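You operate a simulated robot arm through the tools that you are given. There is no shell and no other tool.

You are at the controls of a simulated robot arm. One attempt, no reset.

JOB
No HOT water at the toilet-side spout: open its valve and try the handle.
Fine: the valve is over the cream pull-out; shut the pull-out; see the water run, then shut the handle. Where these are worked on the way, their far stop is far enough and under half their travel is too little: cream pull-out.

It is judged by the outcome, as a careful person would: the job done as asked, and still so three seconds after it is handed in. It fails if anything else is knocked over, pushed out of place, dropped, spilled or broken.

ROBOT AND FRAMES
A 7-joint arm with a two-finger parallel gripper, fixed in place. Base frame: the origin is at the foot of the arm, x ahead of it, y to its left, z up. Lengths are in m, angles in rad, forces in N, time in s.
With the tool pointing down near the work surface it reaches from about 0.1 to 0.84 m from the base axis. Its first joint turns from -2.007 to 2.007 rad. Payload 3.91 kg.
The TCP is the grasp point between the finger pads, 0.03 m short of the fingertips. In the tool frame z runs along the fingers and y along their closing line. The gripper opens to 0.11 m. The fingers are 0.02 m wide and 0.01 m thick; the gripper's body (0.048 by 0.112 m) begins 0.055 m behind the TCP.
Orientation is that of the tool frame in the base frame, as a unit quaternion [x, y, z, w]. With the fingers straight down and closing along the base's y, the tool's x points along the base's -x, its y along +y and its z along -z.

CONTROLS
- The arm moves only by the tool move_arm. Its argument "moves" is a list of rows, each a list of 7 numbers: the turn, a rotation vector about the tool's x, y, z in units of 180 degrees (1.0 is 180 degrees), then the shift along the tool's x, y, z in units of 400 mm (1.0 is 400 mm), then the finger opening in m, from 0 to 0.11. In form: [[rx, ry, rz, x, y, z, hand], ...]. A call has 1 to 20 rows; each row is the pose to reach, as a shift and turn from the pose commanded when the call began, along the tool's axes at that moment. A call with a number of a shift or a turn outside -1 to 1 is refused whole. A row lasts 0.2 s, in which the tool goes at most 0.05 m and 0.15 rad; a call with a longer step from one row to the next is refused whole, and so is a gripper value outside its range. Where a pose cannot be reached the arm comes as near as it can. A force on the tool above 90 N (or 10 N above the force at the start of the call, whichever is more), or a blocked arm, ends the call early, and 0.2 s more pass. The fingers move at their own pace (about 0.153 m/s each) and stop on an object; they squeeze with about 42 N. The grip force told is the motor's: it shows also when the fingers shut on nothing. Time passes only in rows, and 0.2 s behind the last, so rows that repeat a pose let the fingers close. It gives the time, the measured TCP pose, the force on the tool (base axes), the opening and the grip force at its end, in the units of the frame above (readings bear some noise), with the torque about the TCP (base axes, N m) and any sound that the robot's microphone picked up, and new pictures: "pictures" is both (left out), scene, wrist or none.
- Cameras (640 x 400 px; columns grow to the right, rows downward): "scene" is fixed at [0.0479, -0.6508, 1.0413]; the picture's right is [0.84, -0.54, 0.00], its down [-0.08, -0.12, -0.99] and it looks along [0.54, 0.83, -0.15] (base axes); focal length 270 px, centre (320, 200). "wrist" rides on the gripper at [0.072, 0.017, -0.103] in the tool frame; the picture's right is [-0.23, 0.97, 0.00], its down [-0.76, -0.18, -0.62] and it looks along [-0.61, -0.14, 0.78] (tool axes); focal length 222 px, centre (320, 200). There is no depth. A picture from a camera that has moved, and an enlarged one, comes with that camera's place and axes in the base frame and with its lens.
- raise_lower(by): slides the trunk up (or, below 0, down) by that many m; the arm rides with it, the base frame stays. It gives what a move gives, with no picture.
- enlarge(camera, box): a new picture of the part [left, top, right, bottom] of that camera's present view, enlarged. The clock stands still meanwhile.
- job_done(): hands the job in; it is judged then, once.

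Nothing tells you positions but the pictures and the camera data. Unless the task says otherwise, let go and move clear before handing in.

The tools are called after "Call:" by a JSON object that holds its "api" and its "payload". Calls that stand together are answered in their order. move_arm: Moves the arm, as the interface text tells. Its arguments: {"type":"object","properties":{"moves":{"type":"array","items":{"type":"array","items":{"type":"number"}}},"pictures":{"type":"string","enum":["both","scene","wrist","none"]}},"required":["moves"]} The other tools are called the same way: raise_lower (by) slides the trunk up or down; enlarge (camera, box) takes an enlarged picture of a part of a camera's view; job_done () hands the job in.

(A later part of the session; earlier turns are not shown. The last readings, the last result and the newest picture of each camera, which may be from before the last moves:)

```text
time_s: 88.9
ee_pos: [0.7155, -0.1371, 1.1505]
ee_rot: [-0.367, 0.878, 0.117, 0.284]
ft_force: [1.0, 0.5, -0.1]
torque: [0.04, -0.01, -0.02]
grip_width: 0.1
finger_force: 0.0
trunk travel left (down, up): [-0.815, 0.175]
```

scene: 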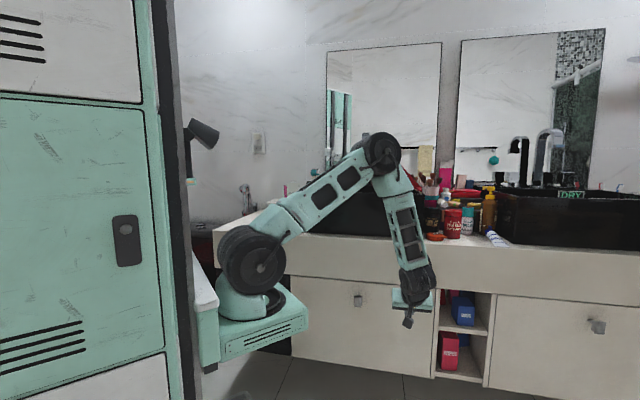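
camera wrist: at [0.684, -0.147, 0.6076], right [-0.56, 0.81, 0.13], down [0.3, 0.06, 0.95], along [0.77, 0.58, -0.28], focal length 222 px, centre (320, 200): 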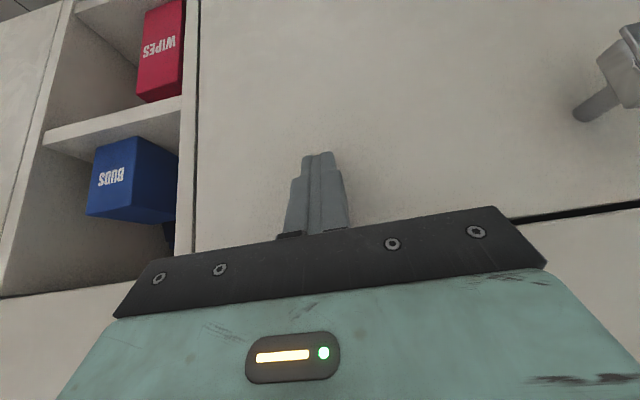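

Call:
{"api": "move_arm", "payload": {"moves": [[0, 0, 0, -0.07, 0.081, 0.051, 0.1], [0, 0, 0, -0.14, 0.1625, 0.102, 0.1], [0, 0, 0, -0.21, 0.244, 0.153, 0.1], [0, 0, 0, -0.28, 0.325, 0.2035, 0.1], [0, 0, 0, -0.35, 0.406, 0.254, 0.1], [0, 0, 0, -0.42, 0.4875, 0.305, 0.1], [0, 0, 0, -0.49, 0.569, 0.356, 0.1], [0, 0, 0, -0.56, 0.65, 0.407, 0.1]], "pictures": "both"}}

Call:
{"api": "enlarge", "payload": {"camera": "wrist", "box": [220, 60, 460, 210]}}

```text
time_s: 90.7
ee_pos: [0.7242, 0.2437, 1.149]
ee_rot: [-0.367, 0.878, 0.118, 0.286]
ft_force: [-0.1, -0.9, 0.1]
torque: [0.07, 0.02, 0.01]
grip_width: 0.0998
finger_force: 0.0
trunk travel left (down, up): [-0.815, 0.175]
camera wrist: at [0.6292, 0.1705, 1.1915], right [-0.56, 0.82, 0.13], down [0.3, 0.05, 0.95], along [0.77, 0.58, -0.28], focal length 222 px, centre (320, 200)
```

scene: 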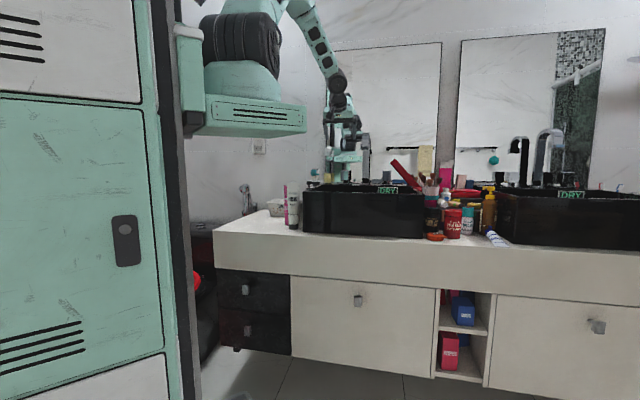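
wrist: 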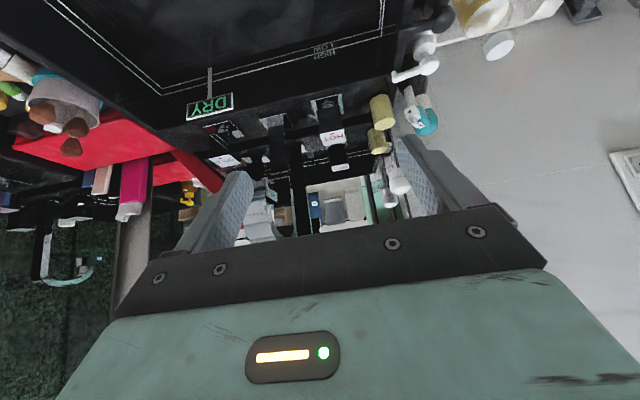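

```text
2.67 times, centred on (340, 135) of wrist
camera zoom: at [0.6292, 0.1705, 1.1915], right [-0.56, 0.82, 0.13], down [0.3, 0.05, 0.95], along [0.77, 0.58, -0.28], focal length 592 px, centre (267, 373)
```

zoom: 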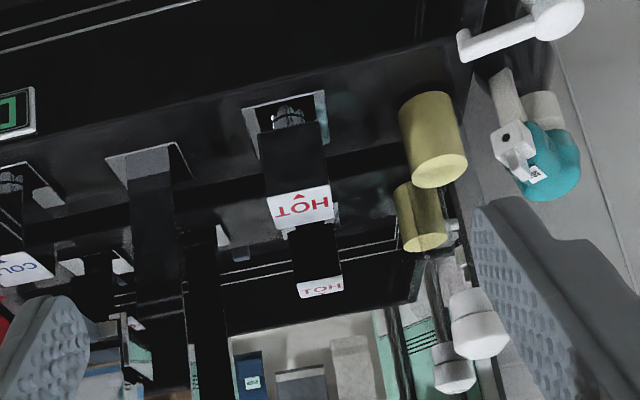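

Call:
{"api": "enlarge", "payload": {"camera": "wrist", "box": [295, 85, 365, 150]}}

Call:
{"api": "enlarge", "payload": {"camera": "scene", "box": [320, 150, 400, 200]}}

Call:
{"api": "enlarge", "payload": {"camera": "wrist", "box": [190, 85, 260, 180]}}

```text
6.15 times, centred on (330, 118) of wrist
camera zoom: at [0.6292, 0.1705, 1.1915], right [-0.56, 0.82, 0.13], down [0.3, 0.05, 0.95], along [0.77, 0.58, -0.28], focal length 1367 px, centre (258, 708)
```

zoom: 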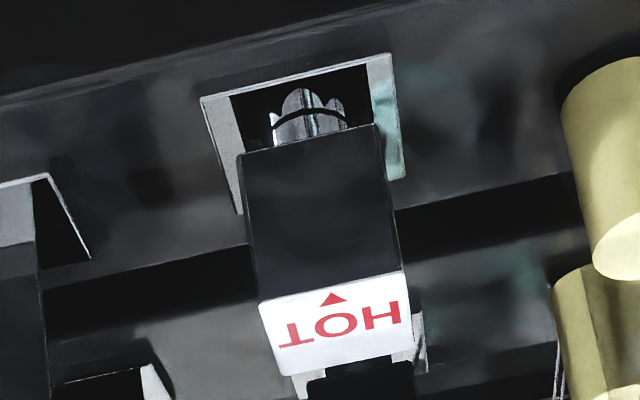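

```text
8.00 times, centred on (360, 175) of scene
camera zoom: at [0.0479, -0.6508, 1.0413], right [0.84, -0.54, 0.0], down [-0.08, -0.12, -0.99], along [0.54, 0.83, -0.15], focal length 2156 px, centre (0, 400)
```

zoom: 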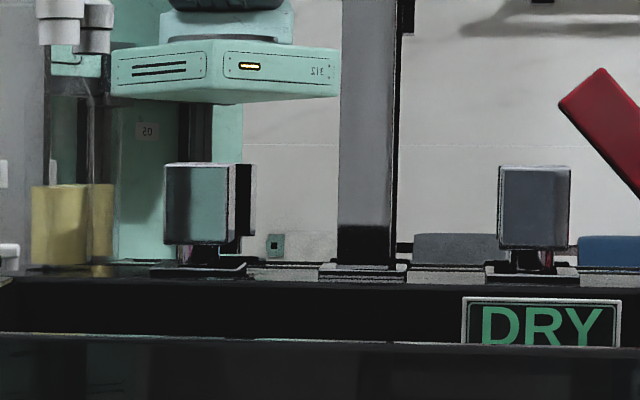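

```text
4.21 times, centred on (225, 132) of wrist
camera zoom: at [0.6292, 0.1705, 1.1915], right [-0.56, 0.82, 0.13], down [0.3, 0.05, 0.95], along [0.77, 0.58, -0.28], focal length 935 px, centre (720, 484)
```

zoom: 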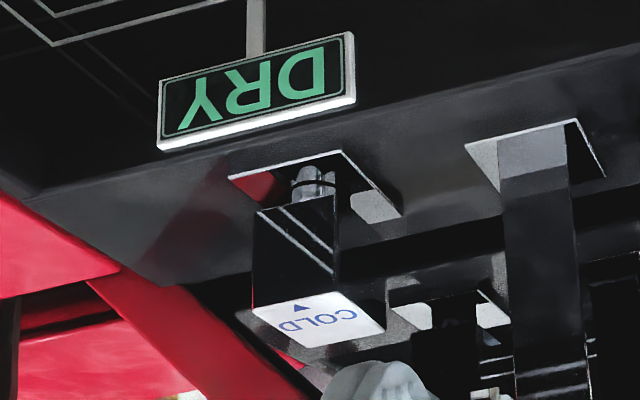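

The HOT handle is a square knob about 4 cm wide on a vertical stem. Its top is near (0.88, 0.41, 0.986), with its arrow pointing to the front. I'll set the tool vertical with the camera on the left, then come down over the knob with the fingers front and back.

Call:
{"api": "move_arm", "payload": {"moves": [[0, 0.04, 0, 0, 0, 0, 0.075], [0, 0.08, 0, 0, 0, 0, 0.075], [0, 0.12, 0, 0, 0, 0, 0.075], [0, 0.16, 0, 0, 0, 0, 0.075], [0, 0.2, 0, 0, 0, 0, 0.075]], "pictures": "none"}}

Call:
{"api": "move_arm", "payload": {"moves": [[0, 0, 0.0455, 0, 0, 0, 0.075], [0, 0, 0.091, 0, 0, 0, 0.075], [0, 0, 0.1365, 0, 0, 0, 0.075], [0, 0, 0.182, 0, 0, 0, 0.075], [0, 0, 0.2275, 0, 0, 0, 0.075], [0, 0, 0.273, 0, 0, 0, 0.075], [0, 0, 0.3185, 0, 0, 0, 0.075], [0, 0, 0.364, 0, 0, 0, 0.075], [0, 0, 0.4095, 0, 0, 0, 0.075], [0, 0, 0.455, 0, 0, 0, 0.075], [0, 0, 0.5, 0, 0, 0, 0.075]], "pictures": "both"}}

```text
time_s: 91.9
ee_pos: [0.7234, 0.2431, 1.1504]
ee_rot: [-0.386, 0.923, -0.002, -0.001]
ft_force: [-0.5, 0.5, 0.5]
torque: [0.04, 0.03, -0.02]
grip_width: 0.0749
finger_force: 0.0
trunk travel left (down, up): [-0.815, 0.175]
```

```text
time_s: 94.3
ee_pos: [0.5877, 0.0915, 1.1822]
ee_rot: [0.256, 0.967, -0.009, 0.004]
ft_force: [3.1, -1.3, -1.7]
torque: [0.14, 0.24, 0.01]
grip_width: 0.0748
finger_force: 0.1
out of reach, approached as far as the arm can: row 6, 7, 8, 9, 10, 11
trunk travel left (down, up): [-0.815, 0.175]
camera wrist: at [0.5332, 0.144, 1.2855], right [0.68, 0.73, -0.01], down [0.57, -0.52, 0.64], along [0.46, -0.44, -0.77], focal length 222 px, centre (320, 200)
```

scene: 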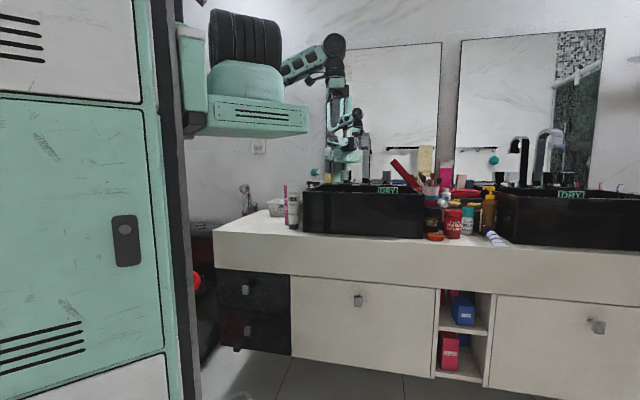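
wrist: 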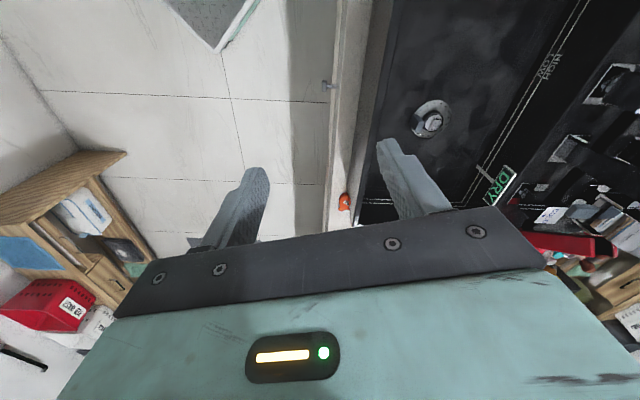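

The arm can't turn the tool that far to the right here. I'll go back to the other orientation (camera toward the front), which suits the knob's faces too.

Call:
{"api": "move_arm", "payload": {"moves": [[0, 0, -0.0455, 0, 0, 0, 0.075], [0, 0, -0.091, 0, 0, 0, 0.075], [0, 0, -0.1365, 0, 0, 0, 0.075], [0, 0, -0.182, 0, 0, 0, 0.075], [0, 0, -0.2275, 0, 0, 0, 0.075], [0, 0, -0.273, 0, 0, 0, 0.075], [0, 0, -0.3185, 0, 0, 0, 0.075], [0, 0, -0.364, 0, 0, 0, 0.075], [0, 0, -0.4095, 0, 0, 0, 0.075], [0, 0, -0.455, 0, 0, 0, 0.075], [0, 0, -0.5, 0, 0, 0, 0.075]], "pictures": "wrist"}}

```text
time_s: 96.7
ee_pos: [0.5871, 0.0827, 1.178]
ee_rot: [-0.493, 0.869, -0.024, -0.01]
ft_force: [-0.2, -0.2, 0.3]
torque: [-0.02, 0.01, 0.02]
grip_width: 0.075
finger_force: 0.1
trunk travel left (down, up): [-0.815, 0.175]
camera wrist: at [0.5363, 0.0348, 1.2848], right [-0.72, 0.69, -0.04], down [0.54, 0.59, 0.6], along [0.44, 0.41, -0.8], focal length 222 px, centre (320, 200)
```

wrist: 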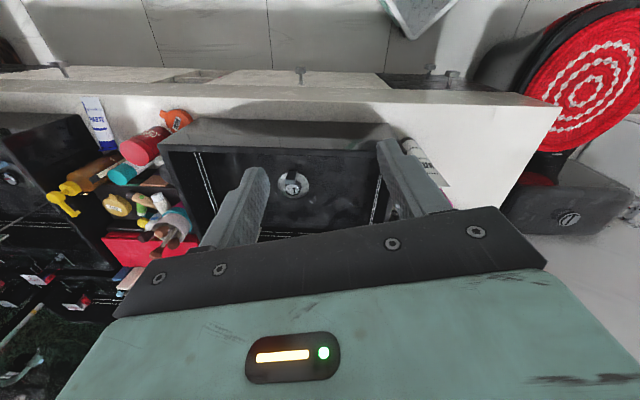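

Call:
{"api": "move_arm", "payload": {"moves": [[-0.0019, -0.002, 0.0127, -0.108, -0.0155, 0.008, 0.075], [-0.0039, -0.0039, 0.0254, -0.215, -0.031, 0.015, 0.075], [-0.0058, -0.0059, 0.0381, -0.323, -0.0465, 0.023, 0.075], [-0.0077, -0.0078, 0.0507, -0.431, -0.062, 0.031, 0.075], [-0.0097, -0.0098, 0.0634, -0.538, -0.0775, 0.038, 0.075], [-0.0116, -0.0117, 0.0761, -0.646, -0.093, 0.046, 0.075]], "pictures": "both"}}

```text
time_s: 98.1
ee_pos: [0.741, 0.2995, 1.1648]
ee_rot: [-0.395, 0.918, 0.013, 0.007]
ft_force: [-1.0, 0.5, 1.7]
torque: [0.01, -0.07, 0.0]
grip_width: 0.0751
finger_force: 0.0
trunk travel left (down, up): [-0.815, 0.175]
camera wrist: at [0.6807, 0.2551, 1.267], right [-0.55, 0.83, 0.02], down [0.65, 0.41, 0.64], along [0.52, 0.37, -0.77], focal length 222 px, centre (320, 200)
```

scene: 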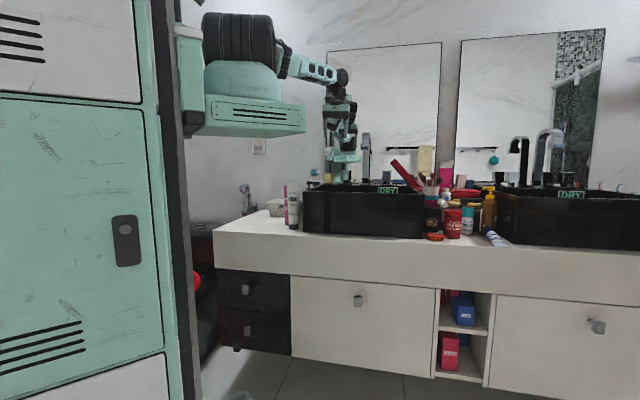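
wrist: 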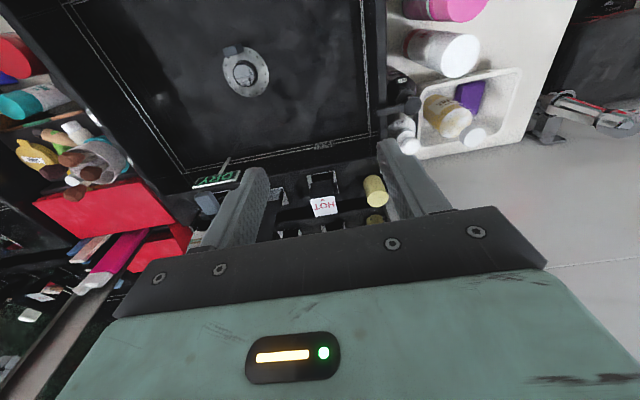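

Call:
{"api": "enlarge", "payload": {"camera": "wrist", "box": [270, 160, 400, 240]}}

```text
4.92 times, centred on (335, 200) of wrist
camera zoom: at [0.6807, 0.2551, 1.267], right [-0.55, 0.83, 0.02], down [0.65, 0.41, 0.64], along [0.52, 0.37, -0.77], focal length 1094 px, centre (246, 200)
```

zoom: 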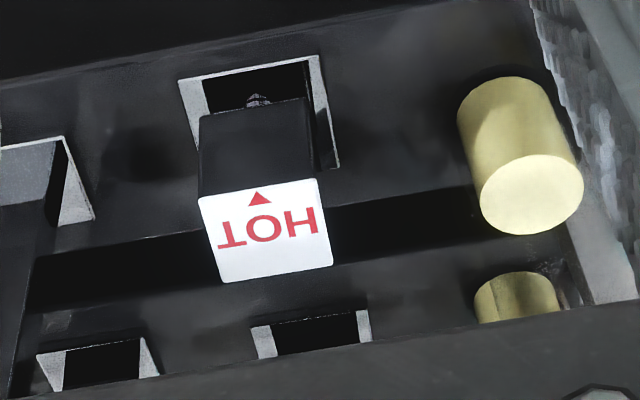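

Call:
{"api": "move_arm", "payload": {"moves": [[0.0012, 0.0015, 0.0013, -0.085, -0.015, 0.03, 0.075], [0.0024, 0.0029, 0.0026, -0.17, -0.03, 0.08, 0.075], [0.0035, 0.0044, 0.0038, -0.255, -0.046, 0.14, 0.075], [0.0047, 0.0058, 0.0051, -0.34, -0.061, 0.2, 0.075], [0.0059, 0.0073, 0.0064, -0.425, -0.076, 0.27, 0.075]], "pictures": "both"}}

Call:
{"api": "enlarge", "payload": {"camera": "scene", "box": [310, 120, 420, 205]}}

```text
time_s: 99.3
ee_pos: [0.7812, 0.3314, 1.0946]
ee_rot: [-0.389, 0.921, 0.003, 0.0]
ft_force: [0.5, -0.7, 1.0]
torque: [0.02, -0.03, 0.0]
grip_width: 0.0748
finger_force: 0.1
out of reach, approached as far as the arm can: row 2, 3, 4, 5
trunk travel left (down, up): [-0.815, 0.175]
camera wrist: at [0.7201, 0.2906, 1.1978], right [-0.54, 0.84, 0.0], down [0.66, 0.42, 0.62], along [0.52, 0.34, -0.78], focal length 222 px, centre (320, 200)
```

scene: 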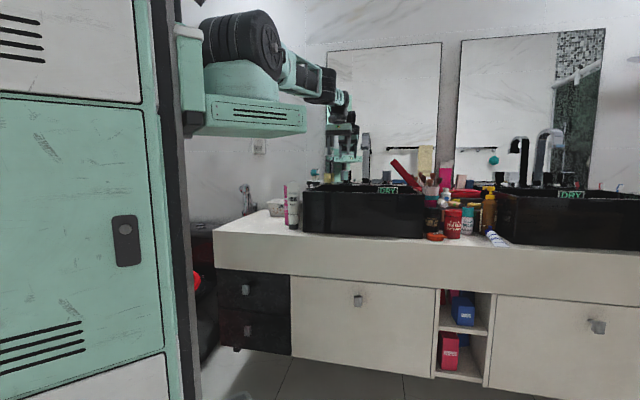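
wrist: 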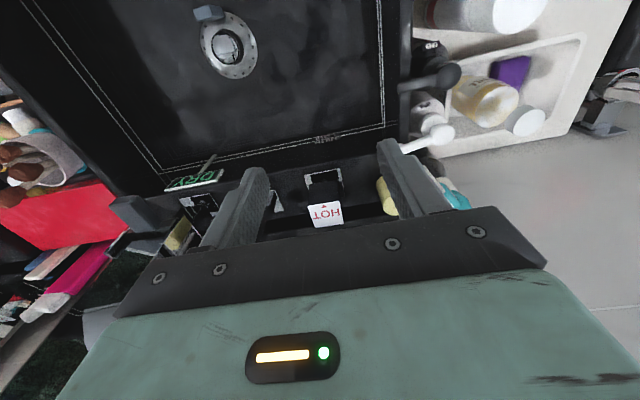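

```text
4.71 times, centred on (365, 162) of scene
camera zoom: at [0.0479, -0.6508, 1.0413], right [0.84, -0.54, 0.0], down [-0.08, -0.12, -0.99], along [0.54, 0.83, -0.15], focal length 1268 px, centre (108, 376)
```

zoom: 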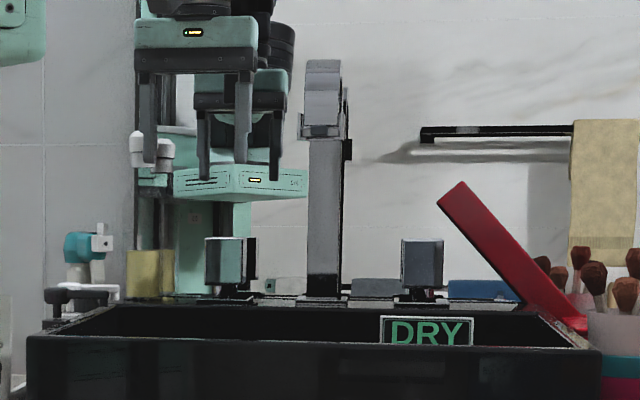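

Call:
{"api": "enlarge", "payload": {"camera": "scene", "box": [180, 0, 400, 180]}}

```text
2.22 times, centred on (290, 90) of scene
camera zoom: at [0.0479, -0.6508, 1.0413], right [0.84, -0.54, 0.0], down [-0.08, -0.12, -0.99], along [0.54, 0.83, -0.15], focal length 599 px, centre (387, 444)
```

zoom: 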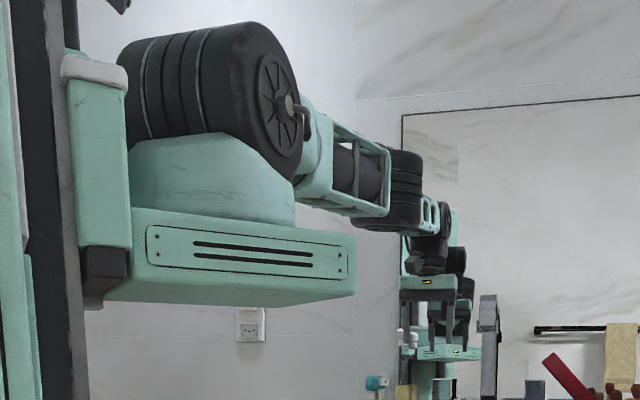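

The knob is beyond reach with a vertical tool, so I'll tilt the tool to point forward and down at about 40° below level, lower the trunk a little, and use closed fingertips on the knob's front face to turn it.

Call:
{"api": "move_arm", "payload": {"moves": [[0.0056, -0.0394, 0.0117, 0.015, 0, 0, 0.03], [0.0112, -0.0788, 0.0235, 0.03, 0, 0, 0.0], [0.0168, -0.1182, 0.0352, 0.045, 0, 0, 0.0], [0.0223, -0.1577, 0.047, 0.06, 0, 0, 0.0], [0.0279, -0.1971, 0.0587, 0.075, 0, 0, 0.0], [0.0335, -0.2365, 0.0705, 0.075, 0, 0, 0.0], [0.0391, -0.2759, 0.0822, 0.075, 0, 0, 0.0]], "pictures": "none"}}

Call:
{"api": "raise_lower", "payload": {"by": -0.08}}

Call:
{"api": "move_arm", "payload": {"moves": [[0, 0, 0, 0, 0, 0, 0.0]], "pictures": "both"}}

```text
time_s: 100.9
ee_pos: [0.9264, 0.4052, 1.0963]
ee_rot: [-0.262, 0.87, 0.118, 0.401]
ft_force: [-20.2, 48.9, 21.0]
torque: [-3.92, -1.24, -0.71]
grip_width: 0.0001
finger_force: 38.2
out of reach, approached as far as the arm can: row 1, 2, 3, 4, 5, 6, 7
trunk travel left (down, up): [-0.815, 0.175]
```

```text
time_s: 102.1
ee_pos: [0.9331, 0.3889, 1.008]
ee_rot: [-0.25, 0.876, 0.113, 0.397]
ft_force: [0.1, 0.3, -0.1]
torque: [0.04, 0.04, 0.02]
grip_width: 0.0001
finger_force: 37.8
trunk travel left (down, up): [-0.735, 0.255]
```

```text
time_s: 102.5
ee_pos: [0.9335, 0.3886, 1.009]
ee_rot: [-0.252, 0.876, 0.113, 0.396]
ft_force: [0.1, -0.2, -0.7]
torque: [0.01, 0.03, 0.0]
grip_width: 0.0
finger_force: 37.8
trunk travel left (down, up): [-0.735, 0.255]
camera wrist: at [0.8194, 0.3366, 1.0238], right [-0.39, 0.91, 0.17], down [0.13, -0.13, 0.98], along [0.91, 0.4, -0.06], focal length 222 px, centre (320, 200)
```

scene: 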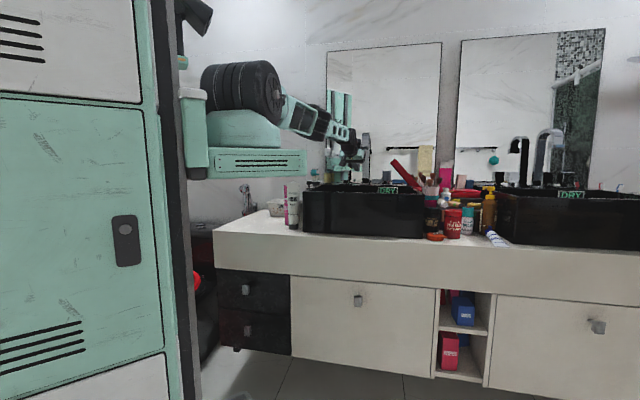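
wrist: 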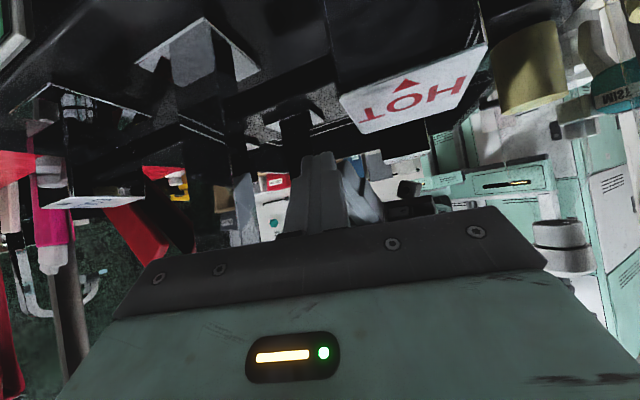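

The arm jumped toward the earlier commanded point and brushed the left side of the spout before stopping. I'll check that nothing moved before doing anything else.

Call:
{"api": "enlarge", "payload": {"camera": "scene", "box": [300, 110, 420, 205]}}

Call:
{"api": "enlarge", "payload": {"camera": "wrist", "box": [130, 0, 640, 240]}}

```text
4.21 times, centred on (360, 158) of scene
camera zoom: at [0.0479, -0.6508, 1.0413], right [0.84, -0.54, 0.0], down [-0.08, -0.12, -0.99], along [0.54, 0.83, -0.15], focal length 1135 px, centre (152, 379)
```

zoom: 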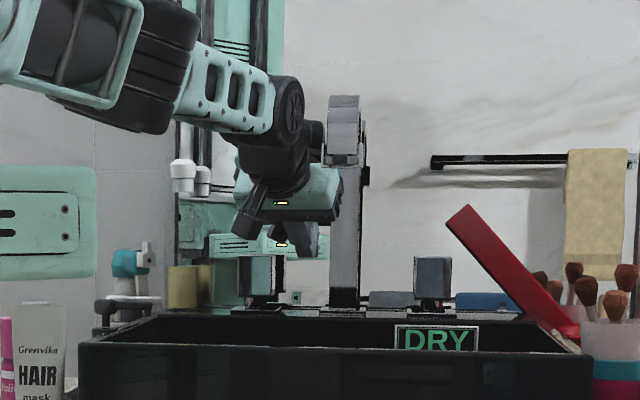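

```text
1.25 times, centred on (385, 120) of wrist
camera zoom: at [0.8194, 0.3366, 1.0238], right [-0.39, 0.91, 0.17], down [0.13, -0.13, 0.98], along [0.91, 0.4, -0.06], focal length 279 px, centre (238, 300)
```

zoom: 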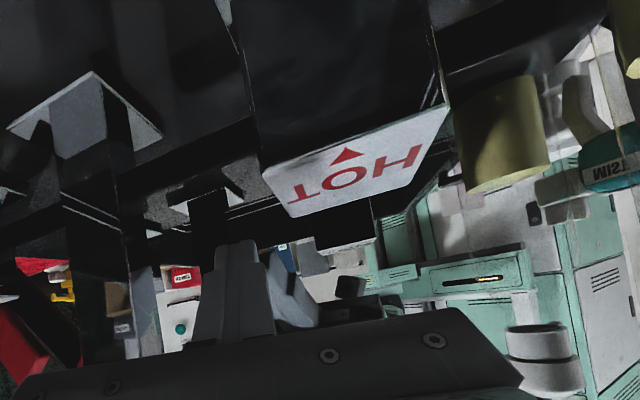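

Nothing is displaced; the arm had just reached full stretch. I'll first slide the hand left, away from the spout, then draw it back.

Call:
{"api": "move_arm", "payload": {"moves": [[0, 0, 0, 0.006, 0.037, -0.007, 0.0], [0, 0, 0, 0.0114, 0.073, -0.013, 0.0], [0, 0, 0, 0.0171, 0.1095, -0.0196, 0.0]], "pictures": "both"}}

```text
time_s: 103.3
ee_pos: [0.9016, 0.4208, 1.0105]
ee_rot: [-0.252, 0.876, 0.114, 0.396]
ft_force: [0.6, -0.7, 0.5]
torque: [0.01, 0.0, 0.04]
grip_width: 0.0
finger_force: 38.2
trunk travel left (down, up): [-0.735, 0.255]
camera wrist: at [0.7875, 0.3676, 1.0241], right [-0.39, 0.91, 0.17], down [0.12, -0.13, 0.98], along [0.91, 0.4, -0.06], focal length 222 px, centre (320, 200)
```

scene: 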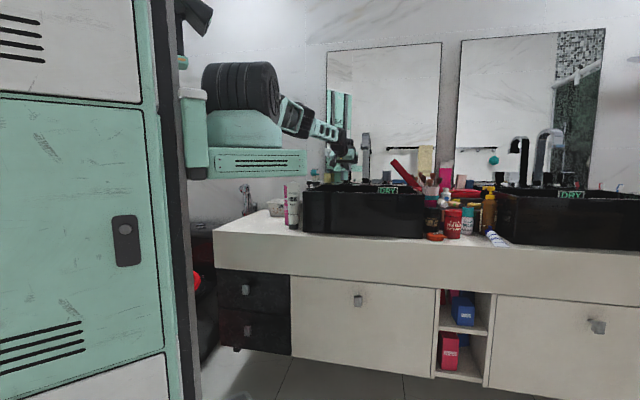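
wrist: 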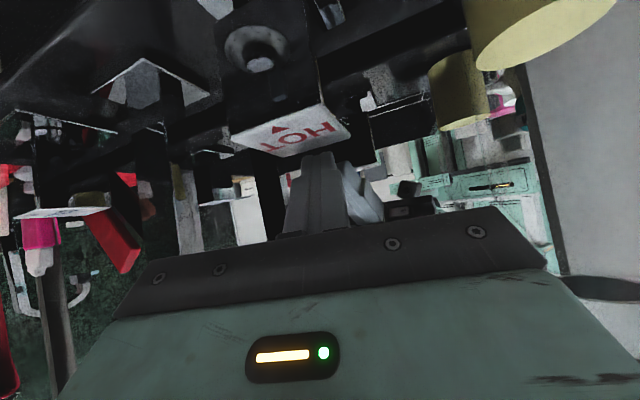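

Call:
{"api": "move_arm", "payload": {"moves": [[0, 0, 0, 0.0412, -0.0192, -0.072, 0.0], [0, 0, 0, 0.0823, -0.0385, -0.144, 0.0], [0, 0, 0, 0.1235, -0.0577, -0.2156, 0.0]], "pictures": "both"}}

```text
time_s: 104.1
ee_pos: [0.8308, 0.3497, 1.0282]
ee_rot: [-0.252, 0.876, 0.113, 0.395]
ft_force: [-0.2, 0.0, 0.0]
torque: [0.0, 0.0, -0.03]
grip_width: 0.0
finger_force: 38.0
trunk travel left (down, up): [-0.735, 0.255]
camera wrist: at [0.717, 0.2975, 1.0435], right [-0.39, 0.91, 0.17], down [0.13, -0.13, 0.98], along [0.91, 0.4, -0.06], focal length 222 px, centre (320, 200)
```

scene: 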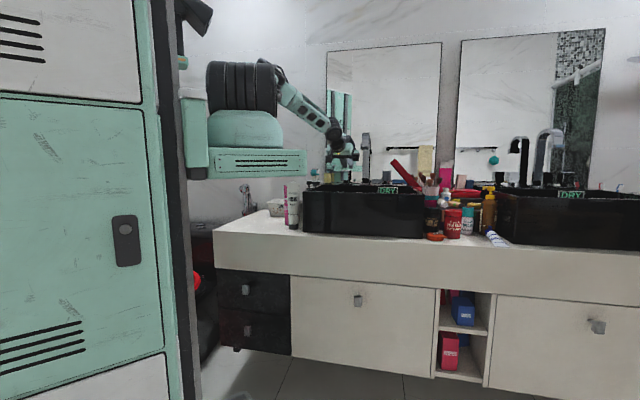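
wrist: 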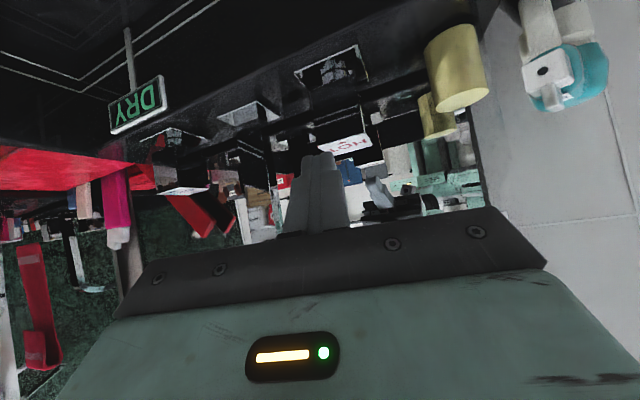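

Call:
{"api": "move_arm", "payload": {"moves": [[0, 0, 0, 0.042, -0.0073, 0.0394, 0.0], [0, 0, 0, 0.084, -0.0146, 0.0787, 0.0]], "pictures": "wrist"}}

Call:
{"api": "enlarge", "payload": {"camera": "wrist", "box": [260, 70, 420, 200]}}

Call:
{"api": "enlarge", "payload": {"camera": "scene", "box": [310, 120, 420, 205]}}

```text
time_s: 104.7
ee_pos: [0.8342, 0.3451, 0.9833]
ee_rot: [-0.252, 0.876, 0.113, 0.396]
ft_force: [-0.8, 0.6, -0.7]
torque: [0.0, 0.01, 0.03]
grip_width: 0.0001
finger_force: 37.5
trunk travel left (down, up): [-0.735, 0.255]
camera wrist: at [0.721, 0.2932, 0.9983], right [-0.39, 0.91, 0.17], down [0.12, -0.13, 0.98], along [0.91, 0.4, -0.06], focal length 222 px, centre (320, 200)
```

wrist: 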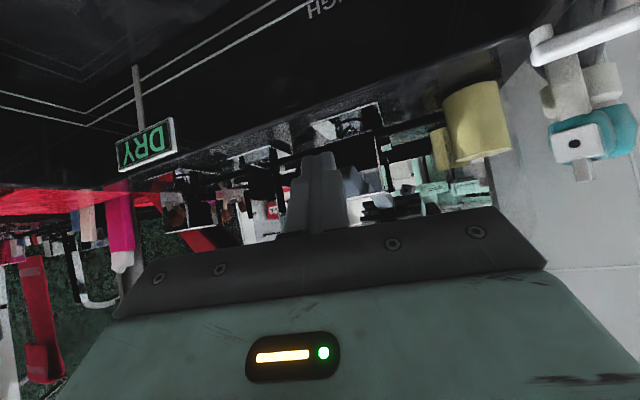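

```text
3.08 times, centred on (340, 135) of wrist
camera zoom: at [0.721, 0.2932, 0.9983], right [-0.39, 0.91, 0.17], down [0.12, -0.13, 0.98], along [0.91, 0.4, -0.06], focal length 684 px, centre (258, 400)
```

zoom: 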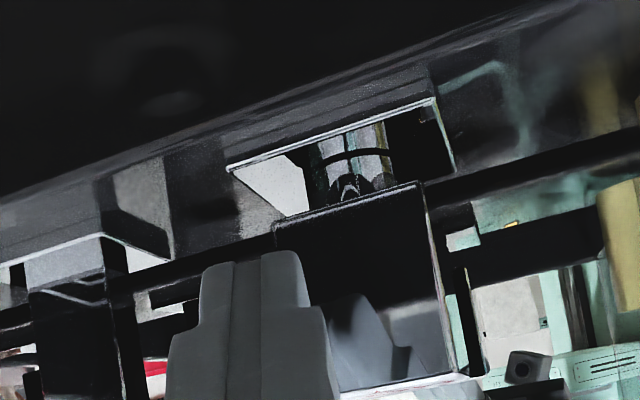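

```text
4.71 times, centred on (365, 162) of scene
camera zoom: at [0.0479, -0.6508, 1.0413], right [0.84, -0.54, 0.0], down [-0.08, -0.12, -0.99], along [0.54, 0.83, -0.15], focal length 1268 px, centre (108, 376)
```

zoom: 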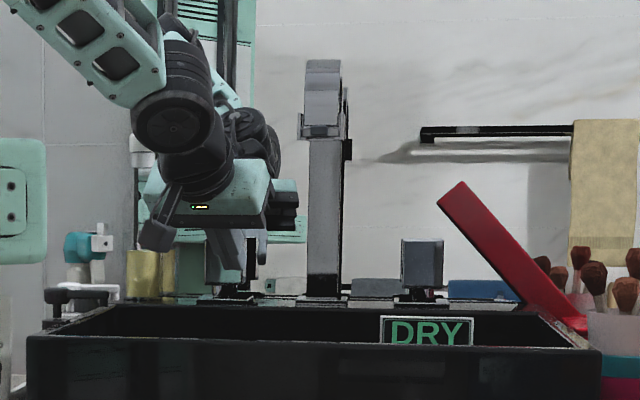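

The finger is lined up with the right part of the knob's front face. I'll press it gently inward to see if the knob turns counter-clockwise.

Call:
{"api": "move_arm", "payload": {"moves": [[0, 0, 0, -0.021, 0.0075, 0.0238, 0.0], [0, 0, 0, -0.0419, 0.015, 0.0475, 0.0], [0, 0, 0, -0.0506, 0.0181, 0.0573, 0.0]], "pictures": "wrist"}}

Call:
{"api": "enlarge", "payload": {"camera": "wrist", "box": [260, 70, 420, 200]}}

```text
time_s: 105.5
ee_pos: [0.8634, 0.3592, 0.9843]
ee_rot: [-0.246, 0.877, 0.108, 0.398]
ft_force: [11.6, -31.2, 4.0]
torque: [-0.31, -0.25, -0.87]
grip_width: 0.0
finger_force: 37.8
trunk travel left (down, up): [-0.735, 0.255]
camera wrist: at [0.7484, 0.3078, 0.9978], right [-0.38, 0.91, 0.16], down [0.12, -0.13, 0.98], along [0.92, 0.39, -0.06], focal length 222 px, centre (320, 200)
```

wrist: 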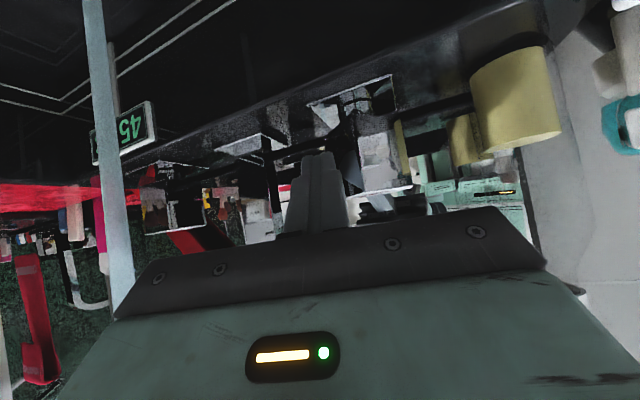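

```text
3.08 times, centred on (340, 135) of wrist
camera zoom: at [0.7484, 0.3078, 0.9978], right [-0.38, 0.91, 0.16], down [0.12, -0.13, 0.98], along [0.92, 0.39, -0.06], focal length 684 px, centre (258, 400)
```

zoom: 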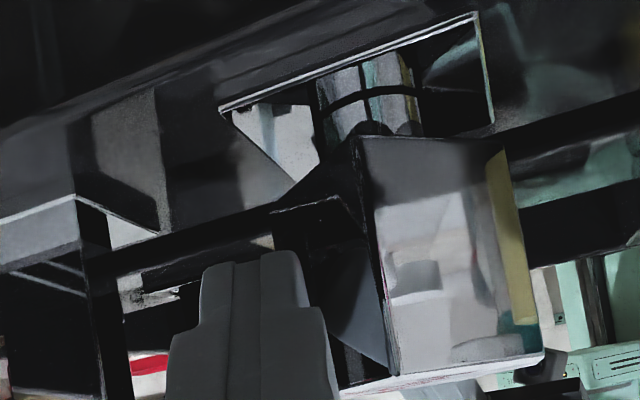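

The knob turned counter-clockwise and a stream of water is running, and the sign has changed from DRY to "45". I'll look closer while the clock stands still.

Call:
{"api": "enlarge", "payload": {"camera": "wrist", "box": [70, 60, 190, 200]}}

Call:
{"api": "enlarge", "payload": {"camera": "scene", "box": [310, 120, 420, 205]}}

```text
2.86 times, centred on (130, 130) of wrist
camera zoom: at [0.7484, 0.3078, 0.9978], right [-0.38, 0.91, 0.16], down [0.12, -0.13, 0.98], along [0.92, 0.39, -0.06], focal length 635 px, centre (863, 400)
```

zoom: 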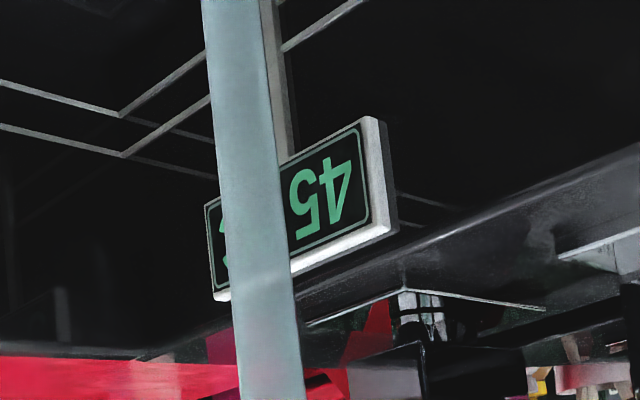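

```text
4.71 times, centred on (365, 162) of scene
camera zoom: at [0.0479, -0.6508, 1.0413], right [0.84, -0.54, 0.0], down [-0.08, -0.12, -0.99], along [0.54, 0.83, -0.15], focal length 1268 px, centre (108, 376)
```

zoom: 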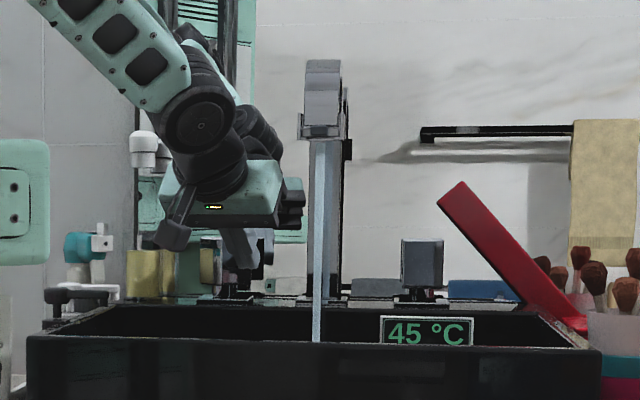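

The sign reads 45 °C and hot water is running from the spout. I'll let it run a moment while I draw the finger back, then close the handle.

Call:
{"api": "move_arm", "payload": {"moves": [[0, 0, 0, 0.0362, -0.0183, -0.041, 0.0], [0, 0, 0, 0.0362, -0.0183, -0.041, 0.0], [0, 0, 0, 0.0362, -0.0183, -0.041, 0.0]], "pictures": "both"}}

Call:
{"api": "enlarge", "payload": {"camera": "wrist", "box": [260, 70, 420, 200]}}

```text
time_s: 106.3
ee_pos: [0.8417, 0.3507, 0.9819]
ee_rot: [-0.253, 0.876, 0.114, 0.395]
ft_force: [0.2, 0.2, 0.0]
torque: [-0.03, 0.0, -0.02]
grip_width: 0.0
finger_force: 37.3
trunk travel left (down, up): [-0.735, 0.255]
camera wrist: at [0.7281, 0.2985, 0.9977], right [-0.39, 0.9, 0.17], down [0.13, -0.13, 0.98], along [0.91, 0.41, -0.06], focal length 222 px, centre (320, 200)
```

scene: 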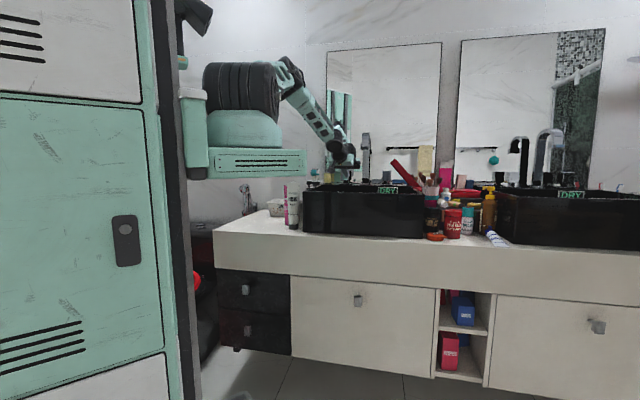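
wrist: 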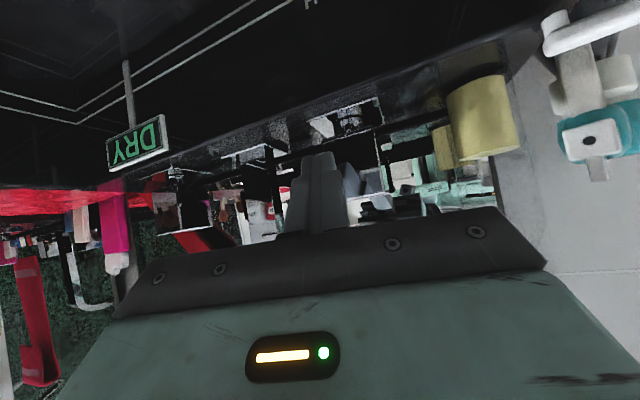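

```text
3.08 times, centred on (340, 135) of wrist
camera zoom: at [0.7281, 0.2985, 0.9977], right [-0.39, 0.9, 0.17], down [0.13, -0.13, 0.98], along [0.91, 0.41, -0.06], focal length 684 px, centre (258, 400)
```

zoom: 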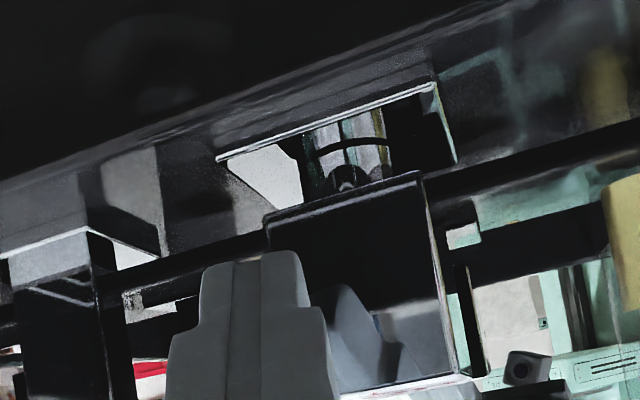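

The knob sprang back and the sign reads DRY again. To be sure the water is properly seen running, I'll open it once more, hold it for over a second, then shut it.

Call:
{"api": "move_arm", "payload": {"moves": [[0, 0, 0, -0.0235, 0.0128, 0.0266, 0.0], [0, 0, 0, -0.0346, 0.0072, 0.0392, 0.0], [0, 0, 0, -0.0473, -0.0088, 0.0536, 0.0], [0, 0, 0, -0.0473, -0.0088, 0.0536, 0.0], [0, 0, 0, -0.0473, -0.0088, 0.0536, 0.0]], "pictures": "both"}}

Call:
{"api": "enlarge", "payload": {"camera": "wrist", "box": [260, 70, 420, 200]}}

Call:
{"api": "enlarge", "payload": {"camera": "scene", "box": [310, 120, 420, 205]}}

```text
time_s: 107.5
ee_pos: [0.8696, 0.3609, 0.9834]
ee_rot: [-0.252, 0.876, 0.113, 0.396]
ft_force: [7.4, -9.2, 3.2]
torque: [-0.06, -0.14, -0.31]
grip_width: 0.0
finger_force: 38.0
trunk travel left (down, up): [-0.735, 0.255]
camera wrist: at [0.7551, 0.3088, 0.9982], right [-0.39, 0.91, 0.17], down [0.12, -0.13, 0.98], along [0.91, 0.4, -0.06], focal length 222 px, centre (320, 200)
```

scene: 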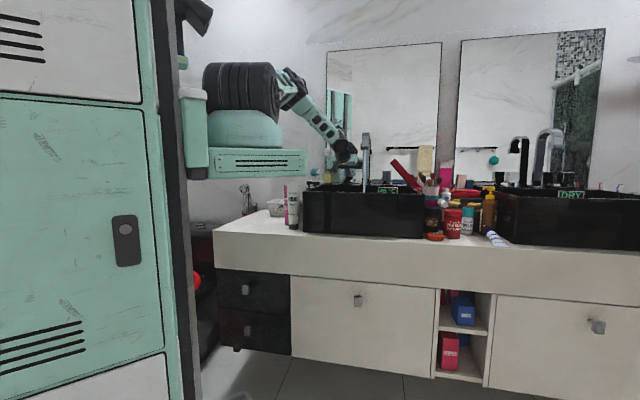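
wrist: 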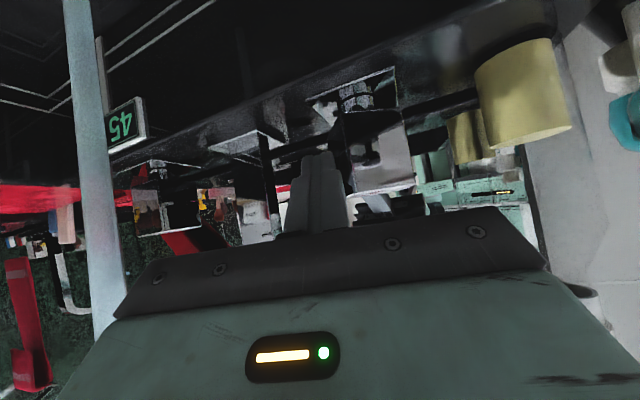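

```text
3.08 times, centred on (340, 135) of wrist
camera zoom: at [0.7551, 0.3088, 0.9982], right [-0.39, 0.91, 0.17], down [0.12, -0.13, 0.98], along [0.91, 0.4, -0.06], focal length 684 px, centre (258, 400)
```

zoom: 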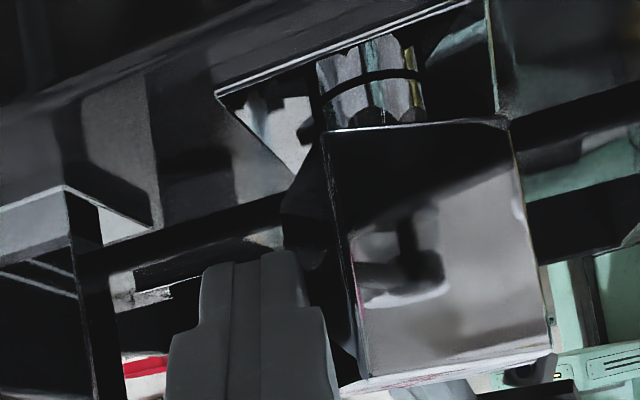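

```text
4.71 times, centred on (365, 162) of scene
camera zoom: at [0.0479, -0.6508, 1.0413], right [0.84, -0.54, 0.0], down [-0.08, -0.12, -0.99], along [0.54, 0.83, -0.15], focal length 1268 px, centre (108, 376)
```

zoom: 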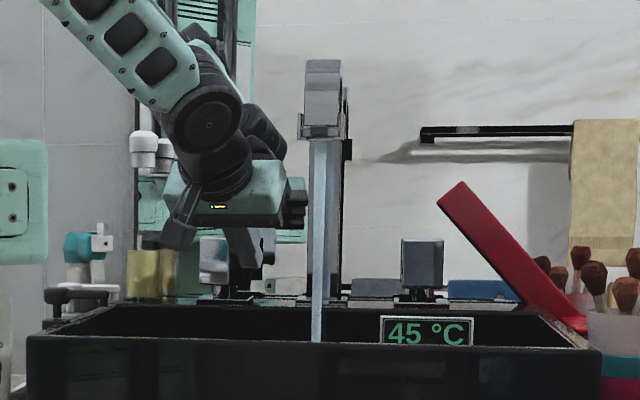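

Hot water is running strongly at 45 °C. I'll draw the finger back now and check whether the knob closes itself.

Call:
{"api": "move_arm", "payload": {"moves": [[0, 0, 0, 0, 0, 0, 0.0], [0, 0, 0, 0.02, 0.004, -0.022, 0.0], [0, 0, 0, 0.0473, 0.0088, -0.0536, 0.0], [0, 0, 0, 0.0473, 0.0088, -0.0536, 0.0]], "pictures": "both"}}

Call:
{"api": "enlarge", "payload": {"camera": "wrist", "box": [260, 70, 420, 200]}}

Call:
{"api": "enlarge", "payload": {"camera": "scene", "box": [310, 120, 420, 205]}}

```text
time_s: 108.5
ee_pos: [0.8426, 0.3504, 0.9838]
ee_rot: [-0.253, 0.875, 0.115, 0.395]
ft_force: [-0.5, 0.1, -0.4]
torque: [-0.01, -0.02, -0.02]
grip_width: 0.0003
finger_force: 38.0
trunk travel left (down, up): [-0.735, 0.255]
camera wrist: at [0.7278, 0.2978, 0.9982], right [-0.39, 0.9, 0.17], down [0.13, -0.13, 0.98], along [0.91, 0.41, -0.06], focal length 222 px, centre (320, 200)
```

scene: 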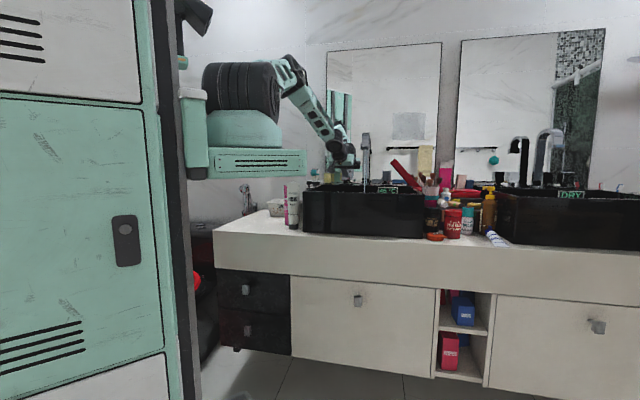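
wrist: 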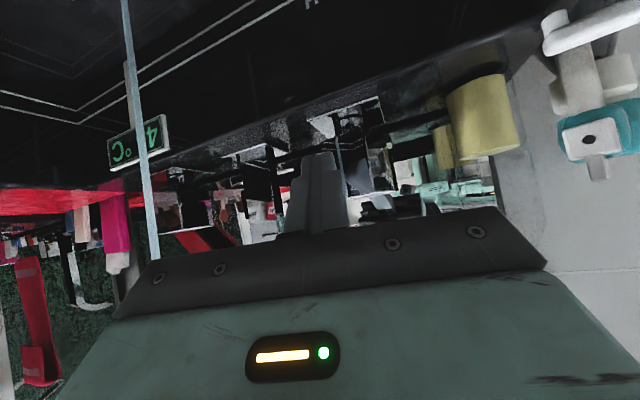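

```text
3.08 times, centred on (340, 135) of wrist
camera zoom: at [0.7278, 0.2978, 0.9982], right [-0.39, 0.9, 0.17], down [0.13, -0.13, 0.98], along [0.91, 0.41, -0.06], focal length 684 px, centre (258, 400)
```

zoom: 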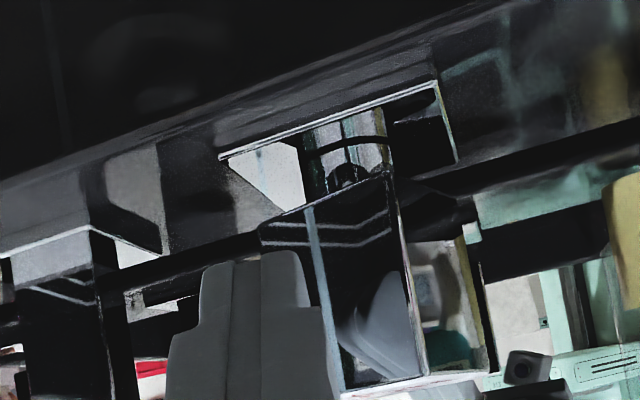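

```text
4.71 times, centred on (365, 162) of scene
camera zoom: at [0.0479, -0.6508, 1.0413], right [0.84, -0.54, 0.0], down [-0.08, -0.12, -0.99], along [0.54, 0.83, -0.15], focal length 1268 px, centre (108, 376)
```

zoom: 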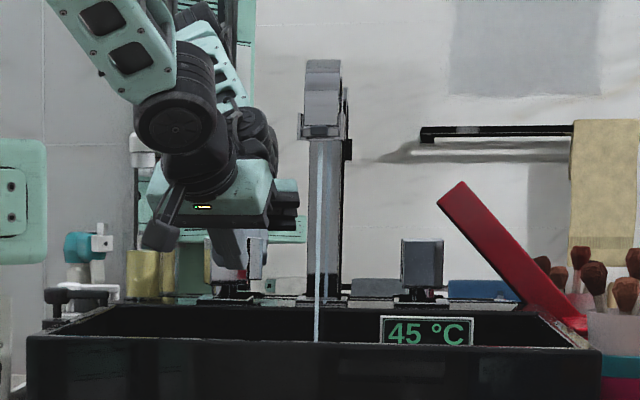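

The knob stays where it's left (my retreat nudged it part way back), and a thinner stream still runs. Now I'll sweep the fingertip left across the front face to turn it fully shut.

Call:
{"api": "move_arm", "payload": {"moves": [[0, 0, 0, 0.0013, 0.0303, -0.0016, 0.0], [0, 0, 0, 0.0003, 0.0564, -0.0005, 0.0], [0, 0, 0, -0.0046, 0.0684, 0.0051, 0.0], [0, 0, 0, -0.0091, 0.0777, 0.0102, 0.0], [0, 0, 0, -0.013, 0.0804, 0.0145, 0.0], [0, 0, 0, -0.0162, 0.0815, 0.0182, 0.0]], "pictures": "both"}}

Call:
{"api": "enlarge", "payload": {"camera": "wrist", "box": [260, 70, 420, 200]}}

Call:
{"api": "enlarge", "payload": {"camera": "scene", "box": [310, 120, 420, 205]}}

```text
time_s: 109.9
ee_pos: [0.8293, 0.3775, 0.9826]
ee_rot: [-0.252, 0.877, 0.112, 0.393]
ft_force: [-70.7, -54.7, 13.9]
torque: [-0.41, 0.7, 0.55]
grip_width: 0.0
finger_force: 37.3
trunk travel left (down, up): [-0.735, 0.255]
camera wrist: at [0.715, 0.3255, 0.9985], right [-0.39, 0.91, 0.17], down [0.13, -0.13, 0.98], along [0.91, 0.4, -0.07], focal length 222 px, centre (320, 200)
```

scene: 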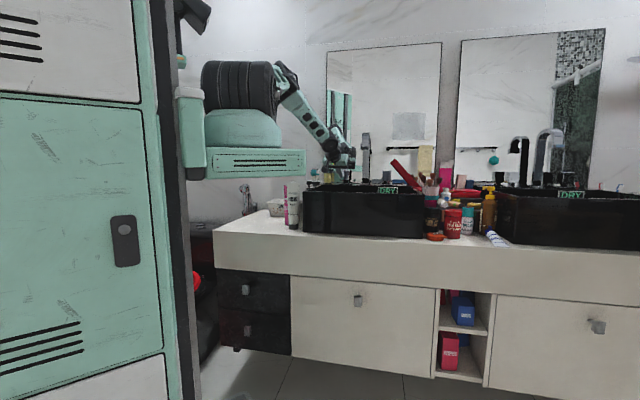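
wrist: 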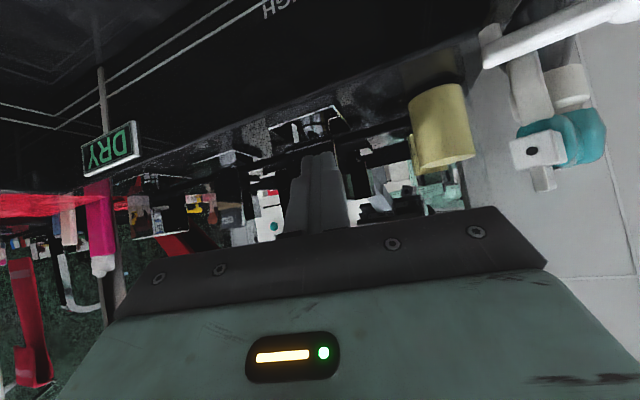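

```text
3.08 times, centred on (340, 135) of wrist
camera zoom: at [0.715, 0.3255, 0.9985], right [-0.39, 0.91, 0.17], down [0.13, -0.13, 0.98], along [0.91, 0.4, -0.07], focal length 684 px, centre (258, 400)
```

zoom: 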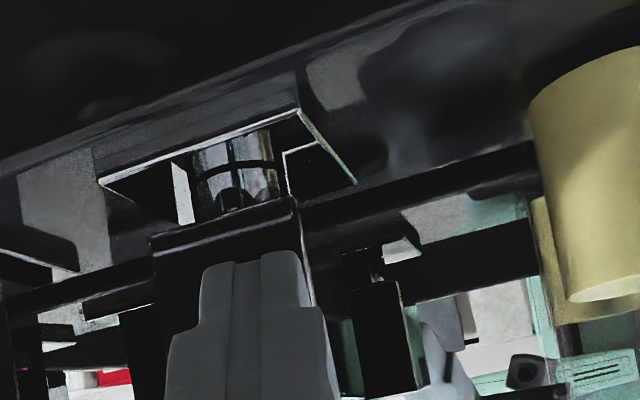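

```text
4.71 times, centred on (365, 162) of scene
camera zoom: at [0.0479, -0.6508, 1.0413], right [0.84, -0.54, 0.0], down [-0.08, -0.12, -0.99], along [0.54, 0.83, -0.15], focal length 1268 px, centre (108, 376)
```

zoom: 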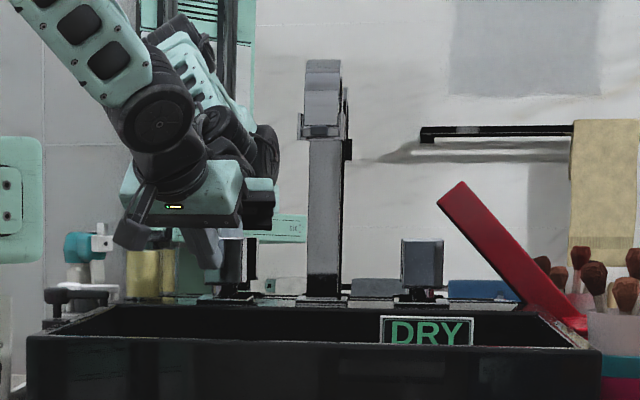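

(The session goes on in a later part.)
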